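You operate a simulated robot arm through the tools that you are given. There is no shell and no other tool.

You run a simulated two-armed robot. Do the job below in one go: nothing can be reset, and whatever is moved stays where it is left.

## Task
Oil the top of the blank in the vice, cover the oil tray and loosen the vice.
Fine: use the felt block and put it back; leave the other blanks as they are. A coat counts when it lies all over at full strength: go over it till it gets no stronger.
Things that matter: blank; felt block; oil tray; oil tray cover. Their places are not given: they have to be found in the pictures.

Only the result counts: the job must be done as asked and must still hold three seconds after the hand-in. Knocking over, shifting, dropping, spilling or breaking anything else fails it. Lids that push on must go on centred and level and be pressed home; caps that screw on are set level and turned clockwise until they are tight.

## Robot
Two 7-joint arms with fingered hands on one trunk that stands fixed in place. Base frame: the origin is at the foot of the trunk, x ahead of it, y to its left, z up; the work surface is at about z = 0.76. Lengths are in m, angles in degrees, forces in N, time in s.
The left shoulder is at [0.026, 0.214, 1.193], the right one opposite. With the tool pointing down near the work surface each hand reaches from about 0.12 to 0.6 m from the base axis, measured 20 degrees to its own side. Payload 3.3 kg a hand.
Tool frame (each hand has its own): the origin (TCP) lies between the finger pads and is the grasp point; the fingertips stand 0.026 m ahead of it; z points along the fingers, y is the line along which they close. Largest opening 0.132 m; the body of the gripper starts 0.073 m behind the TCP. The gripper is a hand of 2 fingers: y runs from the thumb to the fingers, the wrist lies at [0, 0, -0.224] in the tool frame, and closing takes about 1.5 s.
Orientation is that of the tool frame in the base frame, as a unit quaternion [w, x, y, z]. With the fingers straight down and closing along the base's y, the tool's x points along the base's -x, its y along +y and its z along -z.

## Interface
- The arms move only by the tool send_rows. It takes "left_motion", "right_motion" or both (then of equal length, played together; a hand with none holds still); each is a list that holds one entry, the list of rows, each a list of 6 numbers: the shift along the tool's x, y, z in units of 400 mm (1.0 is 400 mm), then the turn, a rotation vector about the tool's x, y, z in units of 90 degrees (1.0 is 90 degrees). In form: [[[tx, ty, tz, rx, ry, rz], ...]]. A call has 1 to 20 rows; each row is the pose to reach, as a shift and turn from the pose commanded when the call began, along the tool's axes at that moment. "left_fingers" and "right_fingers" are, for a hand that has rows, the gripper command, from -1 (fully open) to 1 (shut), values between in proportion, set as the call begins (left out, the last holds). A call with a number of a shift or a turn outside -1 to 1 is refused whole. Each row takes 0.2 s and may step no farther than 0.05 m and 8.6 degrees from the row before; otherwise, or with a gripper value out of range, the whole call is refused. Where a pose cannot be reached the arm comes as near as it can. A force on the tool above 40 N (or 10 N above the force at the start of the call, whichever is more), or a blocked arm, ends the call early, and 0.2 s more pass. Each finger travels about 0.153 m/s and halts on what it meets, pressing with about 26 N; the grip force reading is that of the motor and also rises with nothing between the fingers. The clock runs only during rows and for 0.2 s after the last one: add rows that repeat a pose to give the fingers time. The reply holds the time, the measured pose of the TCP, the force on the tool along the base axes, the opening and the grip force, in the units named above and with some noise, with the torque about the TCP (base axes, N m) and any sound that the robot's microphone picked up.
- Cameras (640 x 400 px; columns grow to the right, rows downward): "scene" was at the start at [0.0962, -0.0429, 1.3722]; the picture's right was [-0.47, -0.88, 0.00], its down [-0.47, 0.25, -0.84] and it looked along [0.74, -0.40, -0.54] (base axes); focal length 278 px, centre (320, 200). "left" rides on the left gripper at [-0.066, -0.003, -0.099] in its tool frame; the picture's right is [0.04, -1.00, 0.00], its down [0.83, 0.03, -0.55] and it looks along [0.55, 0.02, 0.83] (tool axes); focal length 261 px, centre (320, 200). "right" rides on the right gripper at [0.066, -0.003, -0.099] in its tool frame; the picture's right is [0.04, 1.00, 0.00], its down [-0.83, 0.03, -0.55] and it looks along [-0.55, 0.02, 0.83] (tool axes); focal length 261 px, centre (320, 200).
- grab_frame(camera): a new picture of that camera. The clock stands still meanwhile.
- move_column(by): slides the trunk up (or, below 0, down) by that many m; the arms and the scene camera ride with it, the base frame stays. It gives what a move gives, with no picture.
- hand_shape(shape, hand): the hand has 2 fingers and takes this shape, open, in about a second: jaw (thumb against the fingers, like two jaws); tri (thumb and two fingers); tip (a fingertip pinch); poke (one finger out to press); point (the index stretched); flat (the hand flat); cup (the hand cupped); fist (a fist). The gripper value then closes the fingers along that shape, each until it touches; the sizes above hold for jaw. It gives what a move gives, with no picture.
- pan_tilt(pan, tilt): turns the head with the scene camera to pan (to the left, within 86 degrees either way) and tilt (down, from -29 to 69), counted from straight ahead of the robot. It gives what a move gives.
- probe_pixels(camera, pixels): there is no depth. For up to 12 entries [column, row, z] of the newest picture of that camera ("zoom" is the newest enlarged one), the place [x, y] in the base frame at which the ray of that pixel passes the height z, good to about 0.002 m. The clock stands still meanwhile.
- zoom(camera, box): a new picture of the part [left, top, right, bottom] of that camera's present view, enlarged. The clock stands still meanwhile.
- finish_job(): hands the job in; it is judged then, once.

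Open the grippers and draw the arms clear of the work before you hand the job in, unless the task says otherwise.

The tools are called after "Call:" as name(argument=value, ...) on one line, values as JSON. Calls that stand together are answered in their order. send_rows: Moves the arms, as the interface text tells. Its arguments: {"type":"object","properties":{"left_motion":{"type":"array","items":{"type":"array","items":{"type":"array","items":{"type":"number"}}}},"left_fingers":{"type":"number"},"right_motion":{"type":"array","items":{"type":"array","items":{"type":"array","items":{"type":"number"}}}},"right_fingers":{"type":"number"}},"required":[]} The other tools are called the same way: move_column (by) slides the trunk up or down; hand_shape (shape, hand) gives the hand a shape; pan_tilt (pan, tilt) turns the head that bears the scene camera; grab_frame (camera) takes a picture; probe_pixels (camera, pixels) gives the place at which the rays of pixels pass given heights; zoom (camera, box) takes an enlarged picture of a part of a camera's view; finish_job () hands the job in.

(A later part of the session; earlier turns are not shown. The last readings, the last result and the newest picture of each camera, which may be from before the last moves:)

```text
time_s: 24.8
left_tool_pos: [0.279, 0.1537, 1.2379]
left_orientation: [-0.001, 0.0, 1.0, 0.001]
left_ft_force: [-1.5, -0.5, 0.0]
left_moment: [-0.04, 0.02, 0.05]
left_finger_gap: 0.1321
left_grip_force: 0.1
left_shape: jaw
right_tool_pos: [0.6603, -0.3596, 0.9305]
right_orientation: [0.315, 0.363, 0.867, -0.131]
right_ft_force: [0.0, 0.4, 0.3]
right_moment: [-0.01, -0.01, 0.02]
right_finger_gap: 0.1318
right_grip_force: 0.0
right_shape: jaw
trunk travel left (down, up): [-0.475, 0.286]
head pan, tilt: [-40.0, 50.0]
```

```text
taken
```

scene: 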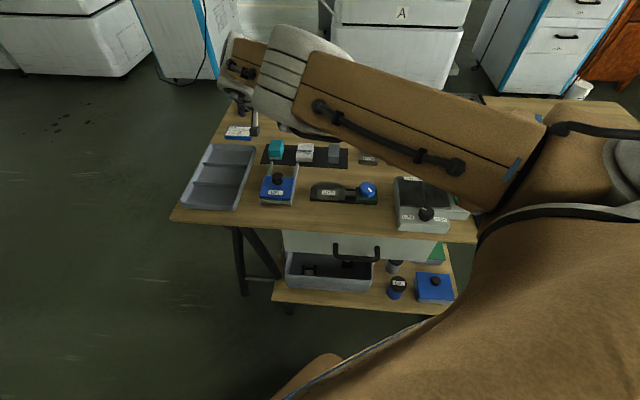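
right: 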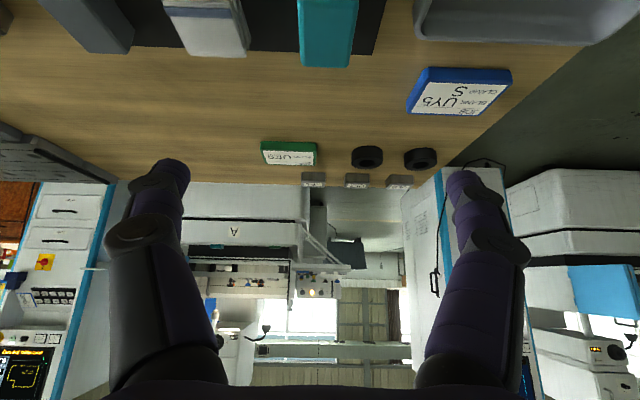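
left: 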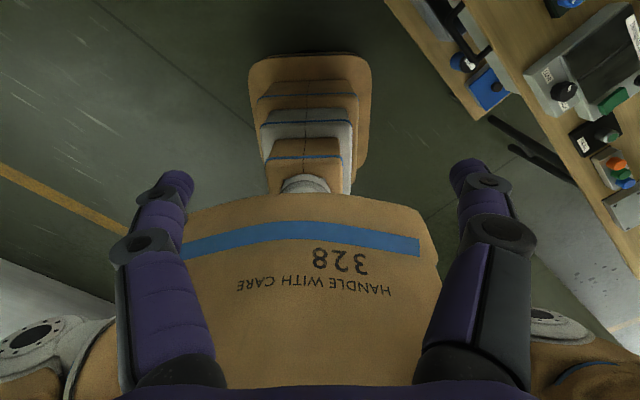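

Exactly reached. Now test the same orientation above the cover knob at z≈0.89 with fingers at ~70 mm.

Call:
send_rows(right_motion=[[[0.075, -0.02, -0.03, 0, 0, 0], [0.15, -0.041, -0.06, 0, 0, 0], [0.225, -0.061, -0.09, 0, 0, 0], [0.301, -0.082, -0.12, 0, 0, 0], [0.301, -0.082, -0.12, 0, 0, 0]]], right_fingers=-0.06)

Call:
grab_frame(camera="right")

Call:
zoom(camera="scene", box=[220, 110, 380, 220])

```text
time_s: 26.0
left_tool_pos: [0.2786, 0.1528, 1.2385]
left_orientation: [0.0, 0.0, 1.0, 0.0]
left_ft_force: [0.0, -0.4, 0.2]
left_moment: [0.0, -0.01, -0.01]
left_finger_gap: 0.132
left_grip_force: 0.0
left_shape: jaw
right_tool_pos: [0.6076, -0.3497, 0.8816]
right_orientation: [0.315, 0.372, 0.864, -0.13]
right_ft_force: [-0.8, 0.5, -0.4]
right_moment: [0.03, -0.03, 0.01]
right_finger_gap: 0.0706
right_grip_force: 0.1
right_shape: jaw
right hand out of reach, approached as far as the arm can: row 2, 3, 4, 5
trunk travel left (down, up): [-0.475, 0.286]
head pan, tilt: [-40.0, 50.0]
```

```text
taken
```

right: 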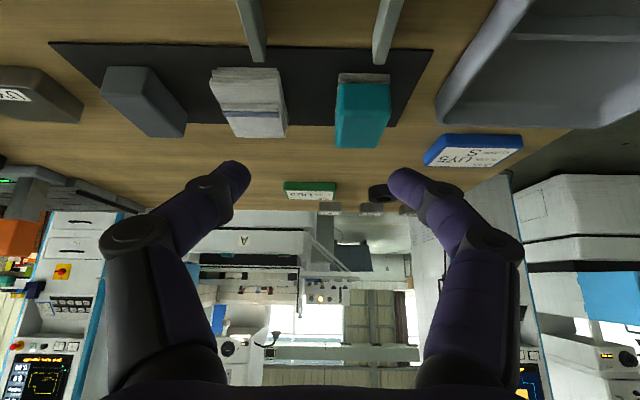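

```text
3.64 times, centred on (300, 165) of scene
```

zoom: 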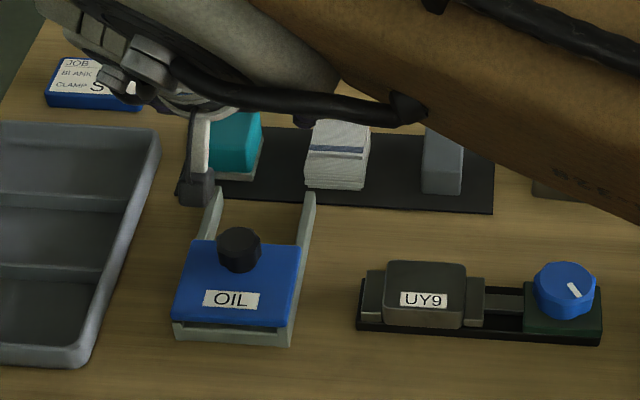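

Near limit reached at (0.608,−0.350) with 40° tilt — likely a solver posture issue. I go to a near, vertical pose first, then will tilt there to see what is attainable.

Call:
send_rows(right_motion=[[[0.01, 0, -0.08, 0, 0.074, 0], [0.05, 0, -0.16, 0, 0.148, 0], [0.09, 0, -0.24, 0, 0.222, 0], [0.13, 0.002, -0.32, 0, 0.296, 0], [0.17, 0.003, -0.38, 0, 0.37, 0], [0.2115, 0.004, -0.406, 0, 0.444, 0], [0.2115, 0.004, -0.406, 0, 0.444, 0]]])

```text
time_s: 27.6
left_tool_pos: [0.2789, 0.154, 1.2385]
left_orientation: [0.0, 0.0, 1.0, 0.0]
left_ft_force: [0.3, 0.3, 0.9]
left_moment: [0.01, -0.01, 0.03]
left_finger_gap: 0.1321
left_grip_force: 0.0
left_shape: jaw
right_tool_pos: [0.4815, -0.2322, 0.9464]
right_orientation: [-0.005, 0.391, 0.92, 0.006]
right_ft_force: [-0.1, -0.2, -0.2]
right_moment: [0.01, -0.02, -0.01]
right_finger_gap: 0.0702
right_grip_force: 0.1
right_shape: jaw
right hand out of reach, approached as far as the arm can: row 1, 2, 3, 4, 5, 6, 7
trunk travel left (down, up): [-0.475, 0.286]
head pan, tilt: [-40.0, 50.0]
```

Now tilt forward 20° while moving down and forward toward the knob.

Call:
send_rows(right_motion=[[[-0.02, 0, 0.03, 0, -0.074, 0], [-0.06, 0, 0.06, 0, -0.148, 0], [-0.1, 0, 0.1, 0, -0.222, 0], [-0.1, 0, 0.1, 0, -0.222, 0]]])

```text
time_s: 28.6
left_tool_pos: [0.2805, 0.1532, 1.2378]
left_orientation: [0.001, 0.0, 1.0, 0.0]
left_ft_force: [0.5, -0.5, 0.6]
left_moment: [-0.01, 0.0, 0.0]
left_finger_gap: 0.1319
left_grip_force: 0.0
left_shape: jaw
right_tool_pos: [0.5391, -0.3143, 0.9201]
right_orientation: [0.155, 0.397, 0.903, -0.057]
right_ft_force: [0.2, 0.3, 0.1]
right_moment: [0.02, 0.02, -0.01]
right_finger_gap: 0.0701
right_grip_force: 0.1
right_shape: jaw
right hand out of reach, approached as far as the arm can: row 1, 2, 3, 4
trunk travel left (down, up): [-0.475, 0.286]
head pan, tilt: [-40.0, 50.0]
```

Reach seems to depend on the height drop from the shoulder. I raise the trunk by 0.15 m and test the knob pose with a small tilt again.

Call:
move_column(by=0.15)

```text
time_s: 30.4
left_tool_pos: [0.2789, 0.1537, 1.3882]
left_orientation: [0.0, 0.0, 1.0, 0.0]
left_ft_force: [0.5, -0.9, -0.2]
left_moment: [0.0, 0.01, -0.04]
left_finger_gap: 0.132
left_grip_force: 0.0
left_shape: jaw
right_tool_pos: [0.5386, -0.3144, 1.0698]
right_orientation: [0.157, 0.396, 0.903, -0.061]
right_ft_force: [0.0, 0.4, -1.0]
right_moment: [0.0, 0.02, 0.01]
right_finger_gap: 0.0702
right_grip_force: 0.1
right_shape: jaw
trunk travel left (down, up): [-0.625, 0.136]
head pan, tilt: [-40.0, 50.0]
```

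Now descend to (0.549,−0.293,0.90) keeping the ~20° tilt.

Call:
send_rows(right_motion=[[[0.033, 0.011, 0.079, 0, 0, 0], [0.065, 0.022, 0.157, 0, 0, 0], [0.098, 0.033, 0.236, 0, 0, 0], [0.13, 0.044, 0.314, 0, 0, 0], [0.163, 0.055, 0.393, 0, 0, 0], [0.163, 0.055, 0.393, 0, 0, 0]]])

```text
time_s: 31.8
left_tool_pos: [0.2787, 0.1537, 1.3878]
left_orientation: [-0.001, -0.001, 1.0, 0.0]
left_ft_force: [0.3, 0.2, -0.7]
left_moment: [-0.01, -0.02, -0.02]
left_finger_gap: 0.1321
left_grip_force: 0.1
left_shape: jaw
right_tool_pos: [0.548, -0.2808, 0.901]
right_orientation: [0.16, 0.38, 0.909, -0.065]
right_ft_force: [0.3, 0.3, 1.0]
right_moment: [0.01, -0.03, -0.01]
right_finger_gap: 0.0701
right_grip_force: 0.1
right_shape: jaw
trunk travel left (down, up): [-0.625, 0.136]
head pan, tilt: [-40.0, 50.0]
```

Reached without warning — raising the trunk helps. Now increase the tilt to 40° in place to test.

Call:
send_rows(right_motion=[[[0, 0, 0, 0, -0.074, 0], [0, 0, 0, 0, -0.148, 0], [0, 0, 0, 0, -0.222, 0], [0, 0, 0, 0, -0.222, 0]]])

```text
time_s: 32.8
left_tool_pos: [0.2785, 0.1532, 1.3877]
left_orientation: [0.0, 0.0, 1.0, 0.001]
left_ft_force: [-0.4, 0.2, 0.3]
left_moment: [0.0, 0.0, -0.03]
left_finger_gap: 0.1322
left_grip_force: 0.0
left_shape: jaw
right_tool_pos: [0.5767, -0.3054, 0.8918]
right_orientation: [0.318, 0.373, 0.861, -0.135]
right_ft_force: [-0.1, 0.8, 0.3]
right_moment: [-0.01, -0.03, 0.03]
right_finger_gap: 0.0699
right_grip_force: 0.0
right_shape: jaw
right hand out of reach, approached as far as the arm can: row 2, 3, 4
trunk travel left (down, up): [-0.625, 0.136]
head pan, tilt: [-40.0, 50.0]
```

Improved. Try the trunk fully up and test the 40° tilt near the tray.

Call:
move_column(by=0.13)

Call:
send_rows(right_motion=[[[0.06, 0, 0.06, 0, 0, 0], [0.12, 0, 0.12, 0, 0, 0], [0.2, 0, 0.2, 0, 0, 0], [0.29, 0, 0.24, 0, 0, 0], [0.372, 0, 0.258, 0, 0, 0], [0.372, 0, 0.258, 0, 0, 0]]])

```text
time_s: 34.3
left_tool_pos: [0.2788, 0.1532, 1.5178]
left_orientation: [0.0, -0.001, 1.0, 0.0]
left_ft_force: [0.0, 0.2, -0.5]
left_moment: [0.03, -0.02, 0.03]
left_finger_gap: 0.1321
left_grip_force: 0.0
left_shape: jaw
right_tool_pos: [0.5737, -0.3046, 1.0184]
right_orientation: [0.317, 0.373, 0.862, -0.136]
right_ft_force: [-0.2, -0.3, 0.3]
right_moment: [0.03, 0.01, -0.01]
right_finger_gap: 0.0702
right_grip_force: 0.1
right_shape: jaw
trunk travel left (down, up): [-0.755, 0.006]
head pan, tilt: [-40.0, 50.0]
```

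```text
time_s: 35.7
left_tool_pos: [0.2801, 0.1536, 1.5176]
left_orientation: [0.001, 0.0, 1.0, 0.001]
left_ft_force: [0.3, 0.0, -0.1]
left_moment: [0.01, 0.03, 0.0]
left_finger_gap: 0.132
left_grip_force: 0.0
left_shape: jaw
right_tool_pos: [0.4952, -0.2734, 0.9036]
right_orientation: [0.315, 0.363, 0.867, -0.132]
right_ft_force: [0.0, -0.3, -0.1]
right_moment: [0.03, -0.01, -0.01]
right_finger_gap: 0.0702
right_grip_force: 0.0
right_shape: jaw
right hand out of reach, approached as far as the arm can: row 2, 3, 4, 5, 6
trunk travel left (down, up): [-0.755, 0.006]
head pan, tilt: [-40.0, 50.0]
```

Now I see the pattern: the wrist must not cross inward of the shoulder unless it hangs low. For the cover, a 20° tilt with trunk +0.15 works. I raise the hand, reduce tilt to 20°, then lower the trunk by 0.13.

Call:
send_rows(right_motion=[[[-0.076, 0.013, -0.042, 0, 0.056, 0], [-0.152, 0.027, -0.085, 0, 0.111, 0], [-0.228, 0.04, -0.127, 0, 0.167, 0], [-0.3035, 0.054, -0.1695, 0, 0.222, 0], [-0.3035, 0.054, -0.1695, 0, 0.222, 0]]])

Call:
move_column(by=-0.13)

```text
time_s: 36.9
left_tool_pos: [0.2801, 0.1537, 1.516]
left_orientation: [0.0, 0.001, 1.0, 0.0]
left_ft_force: [-0.1, 0.6, 0.0]
left_moment: [0.01, -0.01, -0.02]
left_finger_gap: 0.132
left_grip_force: 0.1
left_shape: jaw
right_tool_pos: [0.5449, -0.2907, 1.0351]
right_orientation: [0.159, 0.38, 0.909, -0.064]
right_ft_force: [0.1, -0.2, 0.0]
right_moment: [0.03, 0.02, -0.02]
right_finger_gap: 0.0703
right_grip_force: 0.0
right_shape: jaw
right hand out of reach, approached as far as the arm can: row 1, 2, 3
trunk travel left (down, up): [-0.755, 0.006]
head pan, tilt: [-40.0, 50.0]
```

```text
time_s: 38.5
left_tool_pos: [0.2802, 0.154, 1.3877]
left_orientation: [-0.001, 0.0, 1.0, 0.0]
left_ft_force: [-0.1, 0.2, 0.0]
left_moment: [0.0, -0.01, 0.03]
left_finger_gap: 0.1321
left_grip_force: 0.1
left_shape: jaw
right_tool_pos: [0.5436, -0.2913, 0.9069]
right_orientation: [0.16, 0.38, 0.909, -0.065]
right_ft_force: [0.4, 0.3, 0.6]
right_moment: [-0.01, -0.04, 0.02]
right_finger_gap: 0.0701
right_grip_force: 0.1
right_shape: jaw
trunk travel left (down, up): [-0.625, 0.136]
head pan, tilt: [-40.0, 50.0]
```

Now at t=20° above the knob. Check with the cameras.

Call:
grab_frame(camera="right")

Call:
pan_tilt(pan=-30, tilt=55)

Call:
grab_frame(camera="scene")

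```text
taken
```

right: 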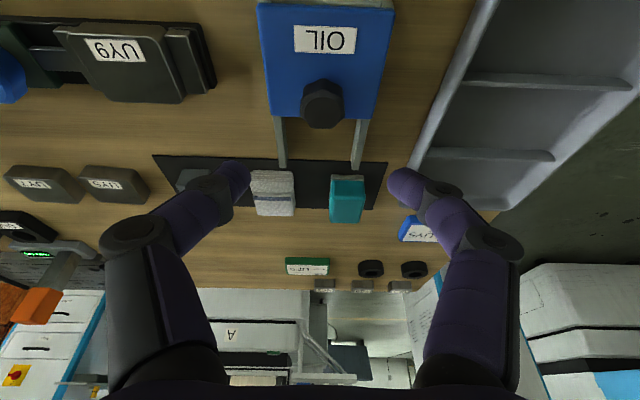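

```text
time_s: 39.2
left_tool_pos: [0.2782, 0.154, 1.3865]
left_orientation: [0.0, 0.0, 1.0, 0.0]
left_ft_force: [0.1, -0.4, -0.7]
left_moment: [0.0, -0.02, 0.0]
left_finger_gap: 0.132
left_grip_force: 0.0
left_shape: jaw
right_tool_pos: [0.5428, -0.2908, 0.9044]
right_orientation: [0.159, 0.38, 0.909, -0.065]
right_ft_force: [0.3, -0.1, 0.6]
right_moment: [0.02, -0.04, 0.02]
right_finger_gap: 0.0697
right_grip_force: 0.0
right_shape: jaw
trunk travel left (down, up): [-0.625, 0.136]
head pan, tilt: [-30.0, 55.0]
```

```text
taken
```

scene: 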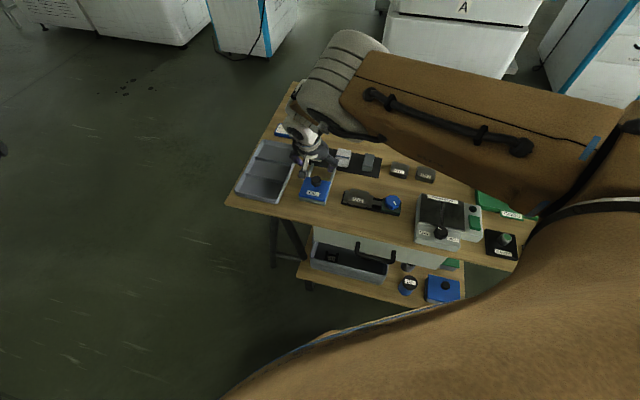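

Verify the knob location once more from this view.

Call:
zoom(camera="right", box=[240, 0, 400, 190])

Call:
probe_pixels(camera="right", pixels=[[322, 110, 0.812], [322, 105, 0.812], [262, 118, 0.79], [376, 121, 0.79]])

```text
2.11 times, centred on (320, 95) of right
```

zoom: 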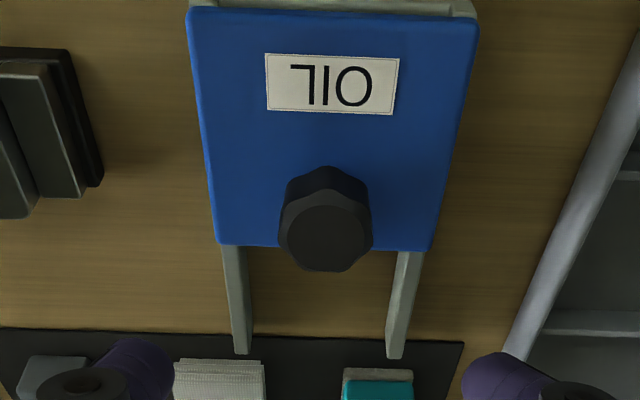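

```text
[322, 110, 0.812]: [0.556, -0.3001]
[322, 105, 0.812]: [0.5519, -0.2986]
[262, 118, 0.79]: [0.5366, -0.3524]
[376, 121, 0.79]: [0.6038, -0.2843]
```

Knob ≈(0.557,−0.301). Descend to TCP (0.552,−0.296,0.823).

Call:
send_rows(right_motion=[[[0.012, 0.002, 0.06, 0, 0, 0], [0.026, 0.004, 0.11, 0, 0, 0], [0.038, 0.006, 0.16, 0, 0, 0], [0.048, 0.007, 0.202, 0, 0, 0], [0.048, 0.007, 0.202, 0, 0, 0]]])

Call:
zoom(camera="scene", box=[260, 130, 360, 220])

Call:
grab_frame(camera="right")

```text
time_s: 40.4
left_tool_pos: [0.279, 0.1541, 1.3875]
left_orientation: [0.0, 0.0, 1.0, -0.001]
left_ft_force: [0.2, 1.4, 0.4]
left_moment: [0.02, 0.0, 0.0]
left_finger_gap: 0.1321
left_grip_force: 0.0
left_shape: jaw
right_tool_pos: [0.5474, -0.2964, 0.8338]
right_orientation: [0.16, 0.38, 0.909, -0.065]
right_ft_force: [0.7, -0.4, -0.5]
right_moment: [0.0, 0.04, 0.01]
right_finger_gap: 0.0698
right_grip_force: 0.1
right_shape: jaw
right hand out of reach, approached as far as the arm can: row 4, 5
trunk travel left (down, up): [-0.625, 0.136]
head pan, tilt: [-30.0, 55.0]
```

```text
4.44 times, centred on (310, 175) of scene
```

zoom: 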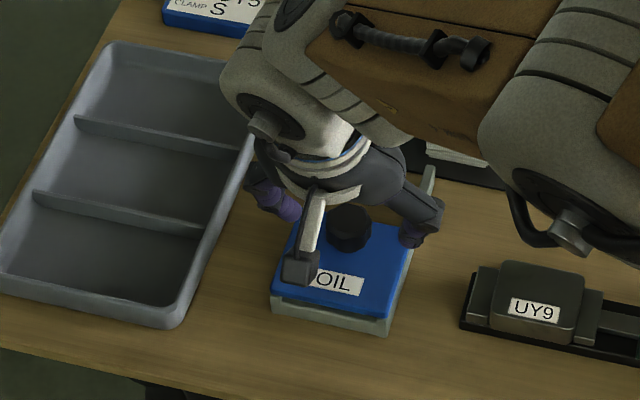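

```text
taken
```

right: 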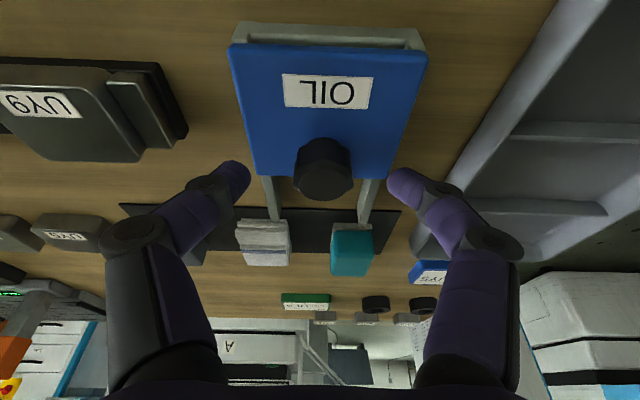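

Arm length limits the descent here; I raise 6 cm, lower the trunk 6 cm and go down again.

Call:
send_rows(right_motion=[[[-0.026, 0, -0.07, 0, 0, 0], [-0.051, 0, -0.141, 0, 0, 0], [-0.051, 0, -0.141, 0, 0, 0]]])

Call:
move_column(by=-0.06)

```text
time_s: 41.2
left_tool_pos: [0.2795, 0.1543, 1.3875]
left_orientation: [0.0, 0.001, 1.0, 0.0]
left_ft_force: [-0.3, -0.5, 0.5]
left_moment: [-0.01, -0.04, -0.01]
left_finger_gap: 0.1321
left_grip_force: 0.1
left_shape: jaw
right_tool_pos: [0.5472, -0.2954, 0.894]
right_orientation: [0.159, 0.38, 0.909, -0.064]
right_ft_force: [-0.2, 0.3, 0.0]
right_moment: [-0.02, -0.01, 0.0]
right_finger_gap: 0.0701
right_grip_force: 0.0
right_shape: jaw
trunk travel left (down, up): [-0.625, 0.136]
head pan, tilt: [-30.0, 55.0]
```

```text
time_s: 42.2
left_tool_pos: [0.2786, 0.1528, 1.3288]
left_orientation: [-0.001, 0.0, 1.0, 0.0]
left_ft_force: [-0.1, -0.4, -0.5]
left_moment: [-0.01, 0.02, 0.01]
left_finger_gap: 0.1319
left_grip_force: 0.0
left_shape: jaw
right_tool_pos: [0.5477, -0.2961, 0.8336]
right_orientation: [0.159, 0.38, 0.909, -0.065]
right_ft_force: [-0.5, -0.3, 0.1]
right_moment: [-0.01, 0.01, -0.02]
right_finger_gap: 0.0698
right_grip_force: 0.1
right_shape: jaw
trunk travel left (down, up): [-0.565, 0.196]
head pan, tilt: [-30.0, 55.0]
```

Small final descent to z≈0.823 around the knob.

Call:
send_rows(right_motion=[[[0.002, 0.008, 0.0275, 0, 0, 0], [0.002, 0.008, 0.0275, 0, 0, 0]]])

Call:
grab_frame(camera="right")

Call:
zoom(camera="scene", box=[260, 130, 360, 220])

```text
time_s: 42.8
left_tool_pos: [0.2792, 0.154, 1.3273]
left_orientation: [0.001, 0.0, 1.0, 0.0]
left_ft_force: [0.4, 0.1, 0.8]
left_moment: [-0.01, 0.04, 0.05]
left_finger_gap: 0.1317
left_grip_force: 0.1
left_shape: jaw
right_tool_pos: [0.5524, -0.2963, 0.823]
right_orientation: [0.16, 0.38, 0.909, -0.065]
right_ft_force: [-0.3, -0.3, 1.1]
right_moment: [0.04, 0.02, 0.05]
right_finger_gap: 0.07
right_grip_force: 0.0
right_shape: jaw
trunk travel left (down, up): [-0.565, 0.196]
head pan, tilt: [-30.0, 55.0]
```

```text
taken
```

right: 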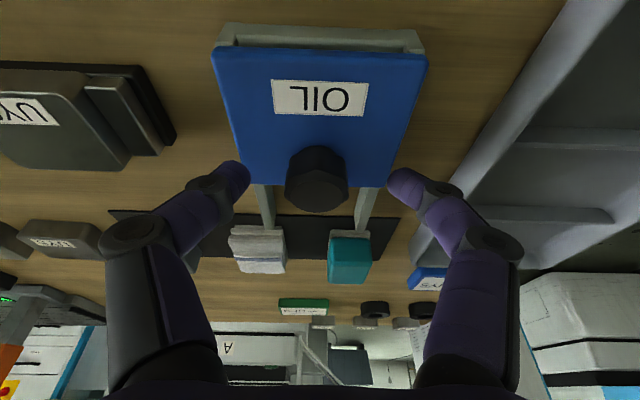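

```text
4.44 times, centred on (310, 175) of scene
```

zoom: 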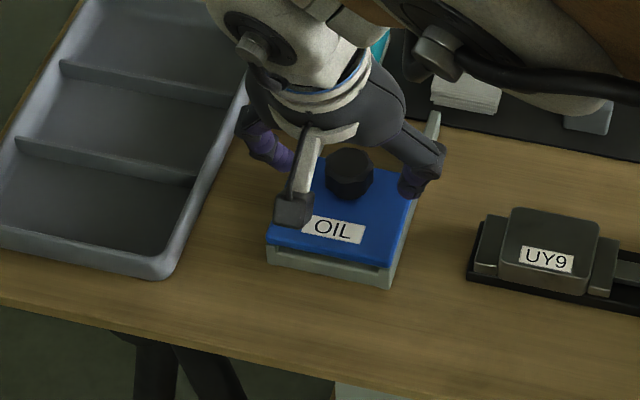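

Aligned with the knob between the fingers. Close on the knob.

Call:
send_rows(right_motion=[[[0, 0, 0, 0, 0, 0], [0, 0, 0, 0, 0, 0], [0, 0, 0, 0, 0, 0], [0, 0, 0, 0, 0, 0]]], right_fingers=0.9)

Call:
grab_frame(camera="right")

```text
time_s: 43.8
left_tool_pos: [0.2791, 0.1529, 1.3274]
left_orientation: [0.001, 0.0, 1.0, 0.0]
left_ft_force: [0.7, -0.3, -0.5]
left_moment: [0.0, 0.01, 0.0]
left_finger_gap: 0.1321
left_grip_force: 0.1
left_shape: jaw
right_tool_pos: [0.5514, -0.2952, 0.8236]
right_orientation: [0.16, 0.38, 0.909, -0.065]
right_ft_force: [-1.7, -1.9, -2.5]
right_moment: [-0.02, 0.05, 0.01]
right_finger_gap: 0.0253
right_grip_force: 26.2
right_shape: jaw
trunk travel left (down, up): [-0.565, 0.196]
head pan, tilt: [-30.0, 55.0]
```

```text
taken
```

right: 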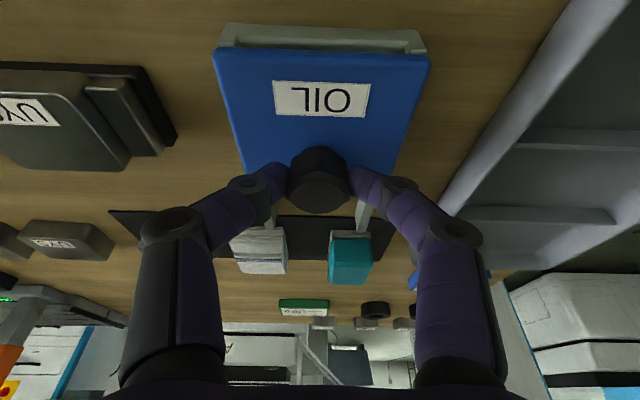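

Gripped (25 mm). Slide the cover 2 cm toward the rails and watch forces.

Call:
send_rows(right_motion=[[[-0.0118, 0, 0.0043, 0, 0, 0], [-0.0235, 0, 0.0086, 0, 0, 0], [-0.0353, 0, 0.0128, 0, 0, 0], [-0.047, 0, 0.0171, 0, 0, 0]]])

Call:
grab_frame(camera="right")

```text
time_s: 44.8
left_tool_pos: [0.2784, 0.1533, 1.3281]
left_orientation: [-0.001, 0.0, 1.0, 0.0]
left_ft_force: [0.2, -0.3, 0.1]
left_moment: [-0.01, 0.02, 0.0]
left_finger_gap: 0.132
left_grip_force: 0.1
left_shape: jaw
right_tool_pos: [0.5662, -0.3103, 0.8227]
right_orientation: [0.159, 0.38, 0.909, -0.065]
right_ft_force: [-2.8, -2.2, -1.7]
right_moment: [-0.04, 0.08, -0.04]
right_finger_gap: 0.0251
right_grip_force: 26.1
right_shape: jaw
trunk travel left (down, up): [-0.565, 0.196]
head pan, tilt: [-30.0, 55.0]
```

```text
taken
```

right: 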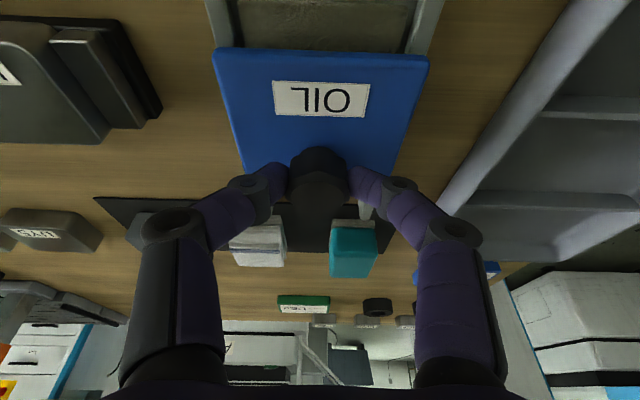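

It slides with little force, revealing the tray. Continue 4 cm more.

Call:
send_rows(right_motion=[[[-0.0118, 0, 0.0043, 0, 0, 0], [-0.0235, 0, 0.0086, 0, 0, 0], [-0.0353, 0, 0.0128, 0, 0, 0], [-0.047, 0, 0.0171, 0, 0, 0], [-0.0588, 0, 0.0214, 0, 0, 0], [-0.0705, 0, 0.0257, 0, 0, 0], [-0.0823, 0, 0.0299, 0, 0, 0], [-0.094, 0, 0.0342, 0, 0, 0]]])

Call:
grab_frame(camera="right")

Call:
zoom(camera="scene", box=[260, 130, 360, 220])

```text
time_s: 46.6
left_tool_pos: [0.2824, 0.1542, 1.328]
left_orientation: [-0.002, -0.001, 1.0, 0.0]
left_ft_force: [0.4, 0.6, -0.5]
left_moment: [0.03, 0.0, 0.03]
left_finger_gap: 0.132
left_grip_force: 0.1
left_shape: jaw
right_tool_pos: [0.5796, -0.3351, 0.8276]
right_orientation: [0.158, 0.38, 0.909, -0.065]
right_ft_force: [9.7, 11.1, -22.3]
right_moment: [0.24, 0.01, 0.12]
right_finger_gap: 0.0211
right_grip_force: 26.5
right_shape: jaw
right hand out of reach, approached as far as the arm can: row 4, 5, 6, 7, 8
trunk travel left (down, up): [-0.565, 0.196]
head pan, tilt: [-30.0, 55.0]
```

```text
taken
```

right: 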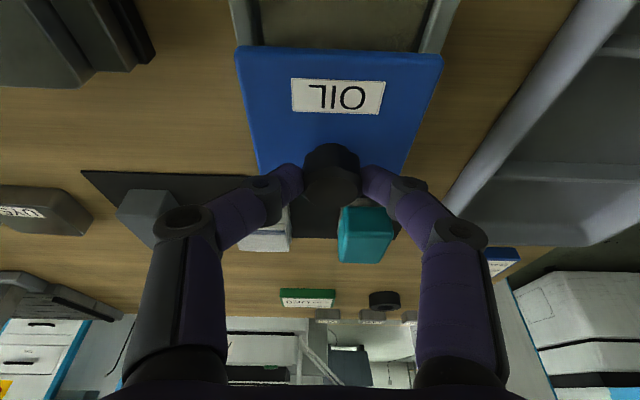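

```text
4.44 times, centred on (310, 175) of scene
```

zoom: 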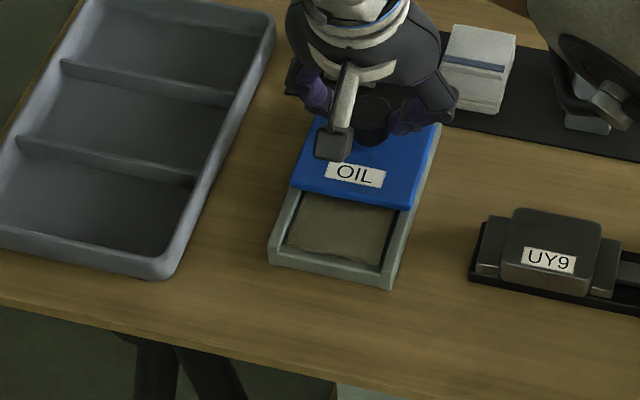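

The arm hit its length limit and drifted sideways/up (force −22 N z). I ease back to relieve the strain before opening.

Call:
send_rows(right_motion=[[[0.009, 0.0075, 0.002, 0, 0, 0], [0.018, 0.015, 0.004, 0, 0, 0], [0.018, 0.015, 0.004, 0, 0, 0]]])

```text
time_s: 47.4
left_tool_pos: [0.2796, 0.154, 1.3288]
left_orientation: [0.0, 0.0, 1.0, -0.001]
left_ft_force: [0.1, -0.1, -0.8]
left_moment: [-0.01, 0.03, -0.02]
left_finger_gap: 0.1318
left_grip_force: 0.0
left_shape: jaw
right_tool_pos: [0.5775, -0.329, 0.8262]
right_orientation: [0.161, 0.382, 0.908, -0.066]
right_ft_force: [1.1, 0.6, -6.3]
right_moment: [-0.02, 0.03, 0.01]
right_finger_gap: 0.0222
right_grip_force: 26.3
right_shape: jaw
trunk travel left (down, up): [-0.565, 0.196]
head pan, tilt: [-30.0, 55.0]
```

Relieved. Open the fingers and raise a bit.

Call:
send_rows(right_motion=[[[0, 0, 0, 0, 0, 0], [0, 0, 0, 0, 0, 0], [0, 0, 0, 0, 0, 0], [-0.026, 0, -0.07, 0, 0, 0], [-0.051, 0, -0.141, 0, 0, 0], [-0.077, 0, -0.21, 0, 0, 0]]], right_fingers=-0.06)

Call:
grab_frame(camera="right")

Call:
zoom(camera="scene", box=[260, 130, 360, 220])

```text
time_s: 48.8
left_tool_pos: [0.2782, 0.1544, 1.3282]
left_orientation: [0.0, 0.0, 1.0, 0.0]
left_ft_force: [0.1, 0.2, -0.5]
left_moment: [-0.01, 0.01, 0.01]
left_finger_gap: 0.1319
left_grip_force: 0.1
left_shape: jaw
right_tool_pos: [0.5779, -0.3279, 0.9144]
right_orientation: [0.159, 0.38, 0.909, -0.065]
right_ft_force: [-0.8, 0.9, -0.2]
right_moment: [0.01, -0.01, -0.01]
right_finger_gap: 0.0697
right_grip_force: 0.1
right_shape: jaw
trunk travel left (down, up): [-0.565, 0.196]
head pan, tilt: [-30.0, 55.0]
```

```text
taken
```

right: 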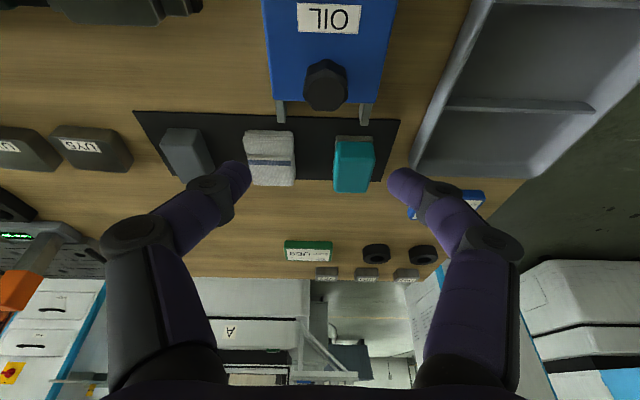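

```text
4.44 times, centred on (310, 175) of scene
```

zoom: 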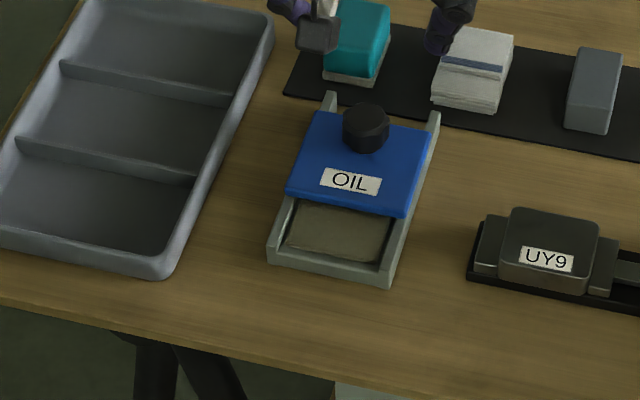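

Cover is mostly back; about 15–20 mm rail remain. Locate the knob and rail ends again.

Call:
zoom(camera="right", box=[240, 0, 420, 140])

Call:
probe_pixels(camera="right", pixels=[[326, 91, 0.812], [272, 99, 0.79], [380, 103, 0.79], [281, 120, 0.787], [366, 122, 0.787]])

Call:
move_column(by=-0.06)

```text
2.86 times, centred on (330, 70) of right
```

zoom: 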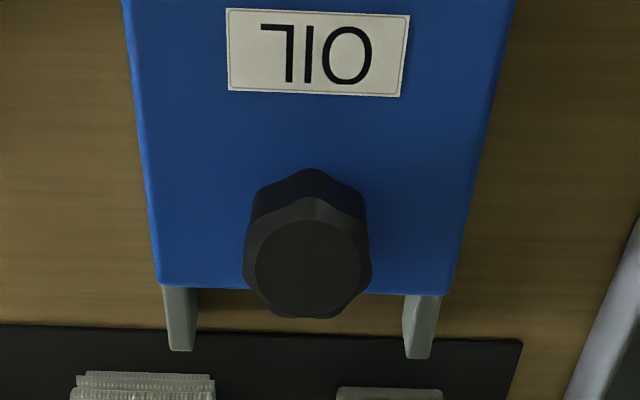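

```text
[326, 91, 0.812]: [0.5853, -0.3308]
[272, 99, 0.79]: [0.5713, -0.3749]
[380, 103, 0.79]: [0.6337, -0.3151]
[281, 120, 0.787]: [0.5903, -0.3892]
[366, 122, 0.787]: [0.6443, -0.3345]
```

```text
time_s: 49.8
left_tool_pos: [0.2783, 0.1534, 1.2683]
left_orientation: [0.001, 0.001, 1.0, 0.001]
left_ft_force: [0.4, 1.4, -1.3]
left_moment: [0.0, -0.01, 0.0]
left_finger_gap: 0.1319
left_grip_force: 0.0
left_shape: jaw
right_tool_pos: [0.579, -0.329, 0.854]
right_orientation: [0.159, 0.38, 0.909, -0.065]
right_ft_force: [0.6, 0.3, 1.0]
right_moment: [0.0, 0.02, 0.02]
right_finger_gap: 0.0692
right_grip_force: 0.0
right_shape: jaw
trunk travel left (down, up): [-0.505, 0.256]
head pan, tilt: [-30.0, 55.0]
```

Lower the trunk another 5 cm (raising the hand first), so the final slide stays within reach.

Call:
send_rows(right_motion=[[[-0.021, 0, -0.06, 0, 0, 0], [-0.043, 0, -0.118, 0, 0, 0]]])

Call:
move_column(by=-0.05)

```text
time_s: 50.4
left_tool_pos: [0.2786, 0.1539, 1.268]
left_orientation: [-0.001, 0.0, 1.0, 0.0]
left_ft_force: [0.6, 0.5, -0.3]
left_moment: [0.03, 0.01, 0.02]
left_finger_gap: 0.1319
left_grip_force: 0.0
left_shape: jaw
right_tool_pos: [0.5793, -0.3273, 0.9042]
right_orientation: [0.16, 0.379, 0.909, -0.065]
right_ft_force: [0.3, -0.3, -0.2]
right_moment: [0.01, 0.01, 0.01]
right_finger_gap: 0.0694
right_grip_force: 0.0
right_shape: jaw
trunk travel left (down, up): [-0.505, 0.256]
head pan, tilt: [-30.0, 55.0]
```

```text
time_s: 51.4
left_tool_pos: [0.2783, 0.1533, 1.2182]
left_orientation: [0.0, 0.0, 1.0, 0.0]
left_ft_force: [0.4, -0.2, 0.0]
left_moment: [-0.01, 0.0, -0.01]
left_finger_gap: 0.1322
left_grip_force: 0.1
left_shape: jaw
right_tool_pos: [0.579, -0.328, 0.8553]
right_orientation: [0.16, 0.38, 0.909, -0.065]
right_ft_force: [0.0, 0.0, 0.5]
right_moment: [0.02, -0.02, -0.02]
right_finger_gap: 0.0695
right_grip_force: 0.0
right_shape: jaw
trunk travel left (down, up): [-0.455, 0.306]
head pan, tilt: [-30.0, 55.0]
```

Descend around the knob at (0.582,−0.328,0.823).

Call:
send_rows(right_motion=[[[0.012, 0.004, 0.038, 0, 0, 0], [0.024, 0.006, 0.077, 0, 0, 0], [0.024, 0.006, 0.077, 0, 0, 0]]])

Call:
send_rows(right_motion=[[[0, 0, 0, 0, 0, 0], [0, 0, 0, 0, 0, 0], [0, 0, 0, 0, 0, 0], [0, 0, 0, 0, 0, 0]]], right_fingers=0.9)

```text
time_s: 52.1
left_tool_pos: [0.2787, 0.1536, 1.2171]
left_orientation: [0.0, 0.0, 1.0, 0.0]
left_ft_force: [0.6, 1.0, 0.9]
left_moment: [0.03, 0.0, 0.01]
left_finger_gap: 0.1318
left_grip_force: 0.2
left_shape: jaw
right_tool_pos: [0.581, -0.3277, 0.8222]
right_orientation: [0.16, 0.38, 0.909, -0.065]
right_ft_force: [0.0, -0.2, 0.2]
right_moment: [-0.01, -0.02, -0.02]
right_finger_gap: 0.0694
right_grip_force: 0.1
right_shape: jaw
trunk travel left (down, up): [-0.455, 0.306]
head pan, tilt: [-30.0, 55.0]
```

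```text
time_s: 53.1
left_tool_pos: [0.2781, 0.1535, 1.2181]
left_orientation: [0.0, 0.0, 1.0, -0.001]
left_ft_force: [0.2, -0.2, 0.2]
left_moment: [0.0, -0.03, 0.01]
left_finger_gap: 0.1319
left_grip_force: 0.1
left_shape: jaw
right_tool_pos: [0.5813, -0.3282, 0.822]
right_orientation: [0.159, 0.38, 0.909, -0.065]
right_ft_force: [-0.4, -0.6, -1.4]
right_moment: [0.06, 0.0, 0.0]
right_finger_gap: 0.0253
right_grip_force: 26.5
right_shape: jaw
trunk travel left (down, up): [-0.455, 0.306]
head pan, tilt: [-30.0, 55.0]
```

Gripped again; slide 2 cm more in small steps.

Call:
send_rows(right_motion=[[[-0.0094, 0, 0.0034, 0, 0, 0], [-0.0188, 0, 0.0068, 0, 0, 0], [-0.0282, 0, 0.0103, 0, 0, 0], [-0.0376, 0, 0.0137, 0, 0, 0], [-0.047, 0, 0.0171, 0, 0, 0]]])

Call:
zoom(camera="scene", box=[260, 130, 360, 220])

```text
time_s: 54.4
left_tool_pos: [0.2792, 0.1528, 1.217]
left_orientation: [0.0, 0.0, 1.0, 0.001]
left_ft_force: [1.0, -0.4, 1.0]
left_moment: [-0.04, 0.04, -0.02]
left_finger_gap: 0.132
left_grip_force: 0.1
left_shape: jaw
right_tool_pos: [0.5962, -0.3424, 0.8211]
right_orientation: [0.159, 0.38, 0.909, -0.064]
right_ft_force: [-0.9, -1.2, -3.8]
right_moment: [0.01, 0.06, -0.02]
right_finger_gap: 0.0248
right_grip_force: 26.1
right_shape: jaw
trunk travel left (down, up): [-0.455, 0.306]
head pan, tilt: [-30.0, 55.0]
```

```text
4.44 times, centred on (310, 175) of scene
```

zoom: 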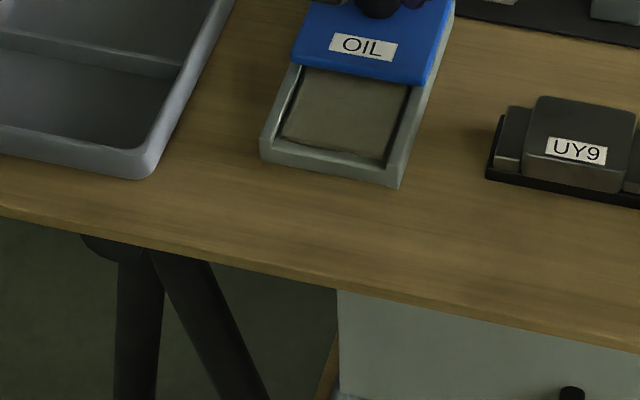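

No stop felt yet; open 8 mm further for clearance.

Call:
send_rows(right_motion=[[[-0.0063, 0, 0.0023, 0, 0, 0], [-0.0125, 0, 0.0046, 0, 0, 0], [-0.0188, 0, 0.0068, 0, 0, 0]]])

Call:
send_rows(right_motion=[[[0, 0, 0, 0, 0, 0], [0, 0, 0, 0, 0, 0], [0, 0, 0, 0, 0, 0], [-0.026, 0, -0.07, 0, 0, 0], [-0.051, 0, -0.141, 0, 0, 0], [-0.077, 0, -0.21, 0, 0, 0]]], right_fingers=-0.06)

Call:
grab_frame(camera="right")

```text
time_s: 55.1
left_tool_pos: [0.2794, 0.153, 1.217]
left_orientation: [0.0, 0.0, 1.0, 0.0]
left_ft_force: [0.7, -0.2, -0.3]
left_moment: [0.02, -0.01, 0.02]
left_finger_gap: 0.1319
left_grip_force: 0.1
left_shape: jaw
right_tool_pos: [0.6018, -0.3484, 0.8215]
right_orientation: [0.159, 0.379, 0.909, -0.065]
right_ft_force: [-1.3, -1.6, -3.9]
right_moment: [-0.01, 0.03, 0.0]
right_finger_gap: 0.0247
right_grip_force: 25.6
right_shape: jaw
trunk travel left (down, up): [-0.455, 0.306]
head pan, tilt: [-30.0, 55.0]
```

```text
time_s: 56.5
left_tool_pos: [0.2789, 0.154, 1.2187]
left_orientation: [0.0, 0.0, 1.0, 0.001]
left_ft_force: [-0.1, -0.3, 0.5]
left_moment: [-0.02, 0.0, 0.02]
left_finger_gap: 0.1319
left_grip_force: 0.1
left_shape: jaw
right_tool_pos: [0.6012, -0.3487, 0.9116]
right_orientation: [0.16, 0.38, 0.909, -0.064]
right_ft_force: [-0.2, -0.5, 0.1]
right_moment: [0.01, -0.01, 0.01]
right_finger_gap: 0.0695
right_grip_force: 0.0
right_shape: jaw
trunk travel left (down, up): [-0.455, 0.306]
head pan, tilt: [-30.0, 55.0]
```

```text
taken
```

right: 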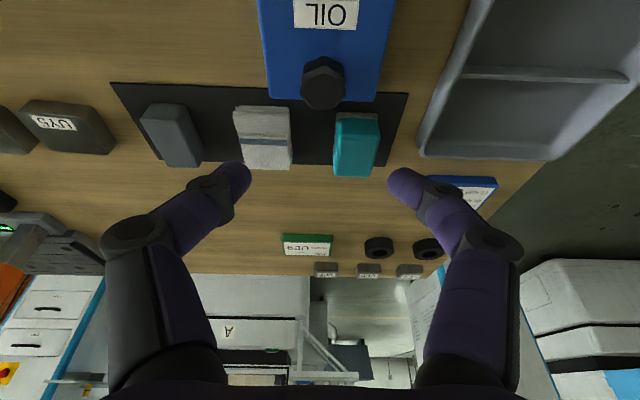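

Cover is ~71 mm back; the oil pad is exposed. Now prepare for the felt: retreat up/right, tilt to 40°, and lower the trunk by 0.16 for far reach.

Call:
send_rows(right_motion=[[[-0.034, -0.042, -0.073, 0, -0.044, 0], [-0.068, -0.085, -0.145, 0, -0.089, 0], [-0.103, -0.127, -0.218, 0, -0.133, 0], [-0.137, -0.17, -0.291, 0, -0.178, 0], [-0.171, -0.212, -0.3635, 0, -0.222, 0], [-0.171, -0.212, -0.3635, 0, -0.222, 0]]])

Call:
move_column(by=-0.16)

Call:
grab_frame(camera="scene")

```text
time_s: 58.1
left_tool_pos: [0.2786, 0.1546, 1.2181]
left_orientation: [0.0, 0.0, 1.0, 0.0]
left_ft_force: [0.2, -0.2, -0.7]
left_moment: [0.02, -0.03, -0.02]
left_finger_gap: 0.1319
left_grip_force: 0.0
left_shape: jaw
right_tool_pos: [0.5434, -0.4434, 1.0628]
right_orientation: [0.3, 0.396, 0.86, -0.119]
right_ft_force: [0.2, 1.0, 1.1]
right_moment: [0.01, 0.01, -0.02]
right_finger_gap: 0.0691
right_grip_force: 0.1
right_shape: jaw
trunk travel left (down, up): [-0.455, 0.306]
head pan, tilt: [-30.0, 55.0]
stopped in row 6 (right hand): the arm was blocked; the commanded pose is now the measured one
```

```text
time_s: 60.0
left_tool_pos: [0.2796, 0.1537, 1.0573]
left_orientation: [0.0, 0.0, 1.0, 0.0]
left_ft_force: [-0.5, 0.2, 0.2]
left_moment: [0.04, 0.02, 0.01]
left_finger_gap: 0.1317
left_grip_force: 0.0
left_shape: jaw
right_tool_pos: [0.5354, -0.4591, 0.897]
right_orientation: [0.292, 0.415, 0.855, -0.112]
right_ft_force: [-0.3, -0.4, -0.1]
right_moment: [-0.01, 0.02, -0.03]
right_finger_gap: 0.0693
right_grip_force: 0.0
right_shape: jaw
trunk travel left (down, up): [-0.295, 0.466]
head pan, tilt: [-30.0, 55.0]
```

```text
taken
```

scene: 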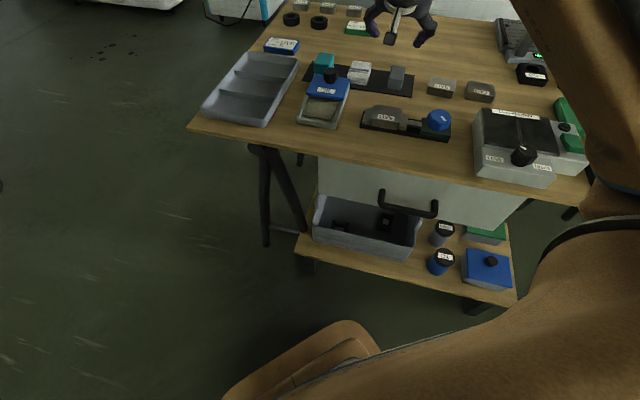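

The trunk is low now (h≈−0.18) and the orientation drifted a few degrees. I correct it while moving above the felt block at z≈0.88.

Call:
send_rows(right_motion=[[[-0.001, 0.081, 0.016, -0.0023, -0.0079, -0.0135], [-0.001, 0.163, 0.032, -0.0047, -0.0157, -0.027], [-0.002, 0.244, 0.048, -0.007, -0.0236, -0.0405], [-0.002, 0.326, 0.064, -0.0094, -0.0314, -0.054], [-0.003, 0.407, 0.0805, -0.0117, -0.0393, -0.0675], [-0.003, 0.407, 0.0805, -0.0117, -0.0393, -0.0675]]])

Call:
grab_frame(camera="scene")

Call:
grab_frame(camera="right")

```text
time_s: 61.4
left_tool_pos: [0.2783, 0.1535, 1.0573]
left_orientation: [0.0, 0.001, 1.0, -0.001]
left_ft_force: [-0.4, -0.5, 0.0]
left_moment: [-0.01, 0.03, -0.03]
left_finger_gap: 0.1318
left_grip_force: 0.0
left_shape: jaw
right_tool_pos: [0.6784, -0.3479, 0.8825]
right_orientation: [0.325, 0.339, 0.872, -0.14]
right_ft_force: [0.4, 1.0, 0.3]
right_moment: [0.0, -0.02, 0.04]
right_finger_gap: 0.0696
right_grip_force: 0.1
right_shape: jaw
trunk travel left (down, up): [-0.295, 0.466]
head pan, tilt: [-30.0, 55.0]
```

```text
taken
```

scene: 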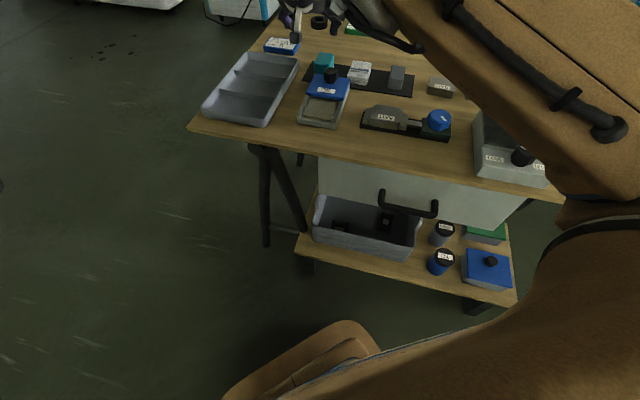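

```text
taken
```

right: 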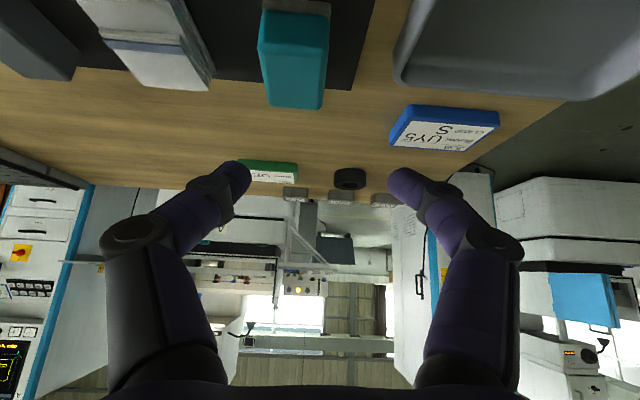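

Slight overshoot; let me measure the block from this view before correcting.

Call:
zoom(camera="right", box=[220, 0, 380, 120])

Call:
zoom(camera="scene", box=[290, 30, 430, 140])

```text
3.33 times, centred on (300, 60) of right
```

zoom: 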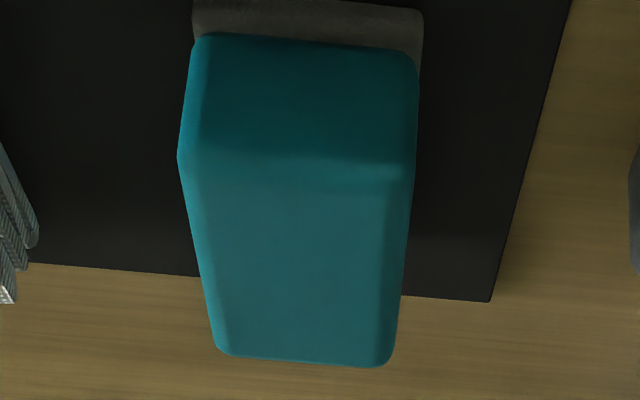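

```text
3.64 times, centred on (360, 85) of scene
```

zoom: 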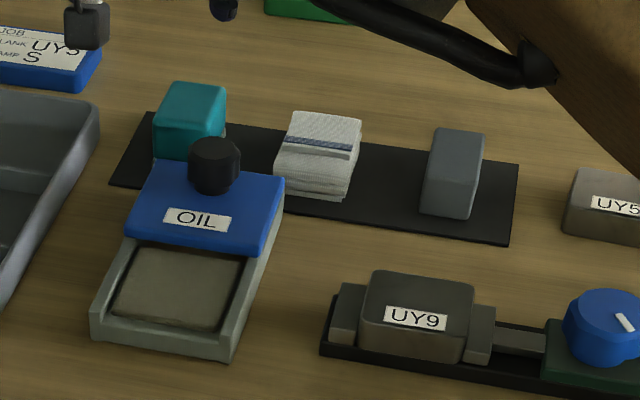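

Probe block top edges at a few heights.

Call:
probe_pixels(camera="right", pixels=[[258, 46.5, 0.8], [329.1, 51, 0.8], [270.6, 105.6, 0.8], [320.4, 109.9, 0.8], [258, 46.5, 0.805], [329.1, 51, 0.805], [270.6, 105.6, 0.805], [320.4, 109.9, 0.805], [258, 46.5, 0.795], [329.1, 51, 0.795], [270.6, 105.6, 0.795], [320.4, 109.9, 0.795]])

Call:
probe_pixels(camera="scene", pixels=[[321.7, 54, 0.8], [335, 54.5, 0.8], [321.7, 54, 0.795], [335, 54.5, 0.795], [317, 74, 0.763], [316, 67, 0.8], [333, 66, 0.8]])

```text
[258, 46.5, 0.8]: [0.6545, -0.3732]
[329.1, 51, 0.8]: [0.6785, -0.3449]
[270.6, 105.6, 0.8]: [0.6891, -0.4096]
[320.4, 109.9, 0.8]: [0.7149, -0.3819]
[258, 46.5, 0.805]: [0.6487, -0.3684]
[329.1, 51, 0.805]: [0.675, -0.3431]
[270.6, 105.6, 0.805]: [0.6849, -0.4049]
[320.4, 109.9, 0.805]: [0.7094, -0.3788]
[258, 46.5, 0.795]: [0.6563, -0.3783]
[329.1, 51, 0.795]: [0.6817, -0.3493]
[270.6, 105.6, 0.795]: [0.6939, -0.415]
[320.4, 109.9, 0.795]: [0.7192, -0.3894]
```

```text
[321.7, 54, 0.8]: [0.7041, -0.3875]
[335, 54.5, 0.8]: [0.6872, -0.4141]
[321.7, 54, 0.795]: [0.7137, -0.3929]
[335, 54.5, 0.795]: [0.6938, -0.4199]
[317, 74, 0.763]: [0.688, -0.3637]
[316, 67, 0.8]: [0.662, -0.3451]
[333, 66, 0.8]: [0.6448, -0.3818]
```

Block centre ≈(0.685,−0.380), top ≈0.798. Correct orientation and go down to z≈0.84 over it.

Call:
send_rows(right_motion=[[[0.016, -0.015, 0.033, 0.002, 0.005, 0.01], [0.032, -0.031, 0.066, 0.004, 0.011, 0.02], [0.048, -0.046, 0.099, 0.0057, 0.0162, 0.03], [0.048, -0.046, 0.099, 0.0057, 0.0162, 0.03]]])

Call:
zoom(camera="scene", box=[270, 10, 410, 120])

Call:
grab_frame(camera="right")

```text
time_s: 62.4
left_tool_pos: [0.2802, 0.1535, 1.0582]
left_orientation: [0.0, 0.0, 1.0, -0.001]
left_ft_force: [-0.3, 0.1, 0.1]
left_moment: [-0.02, 0.02, -0.05]
left_finger_gap: 0.1315
left_grip_force: 0.1
left_shape: jaw
right_tool_pos: [0.6753, -0.371, 0.8415]
right_orientation: [0.315, 0.363, 0.867, -0.132]
right_ft_force: [0.0, 0.1, 0.2]
right_moment: [-0.01, -0.01, -0.01]
right_finger_gap: 0.0693
right_grip_force: 0.1
right_shape: jaw
trunk travel left (down, up): [-0.295, 0.466]
head pan, tilt: [-30.0, 55.0]
```

```text
3.64 times, centred on (340, 65) of scene
```

zoom: 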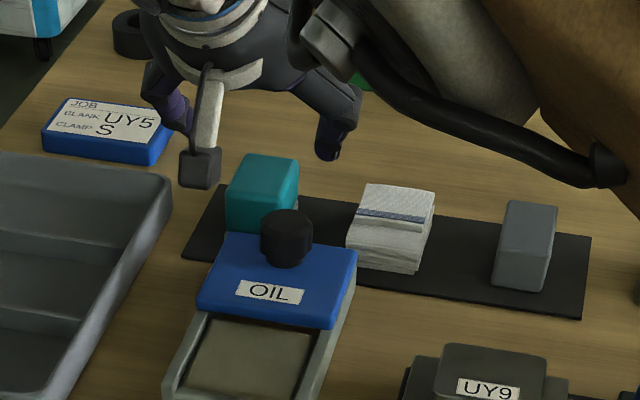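

```text
taken
```

right: 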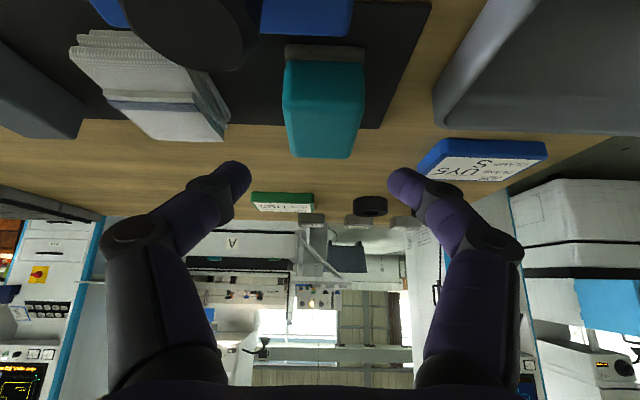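

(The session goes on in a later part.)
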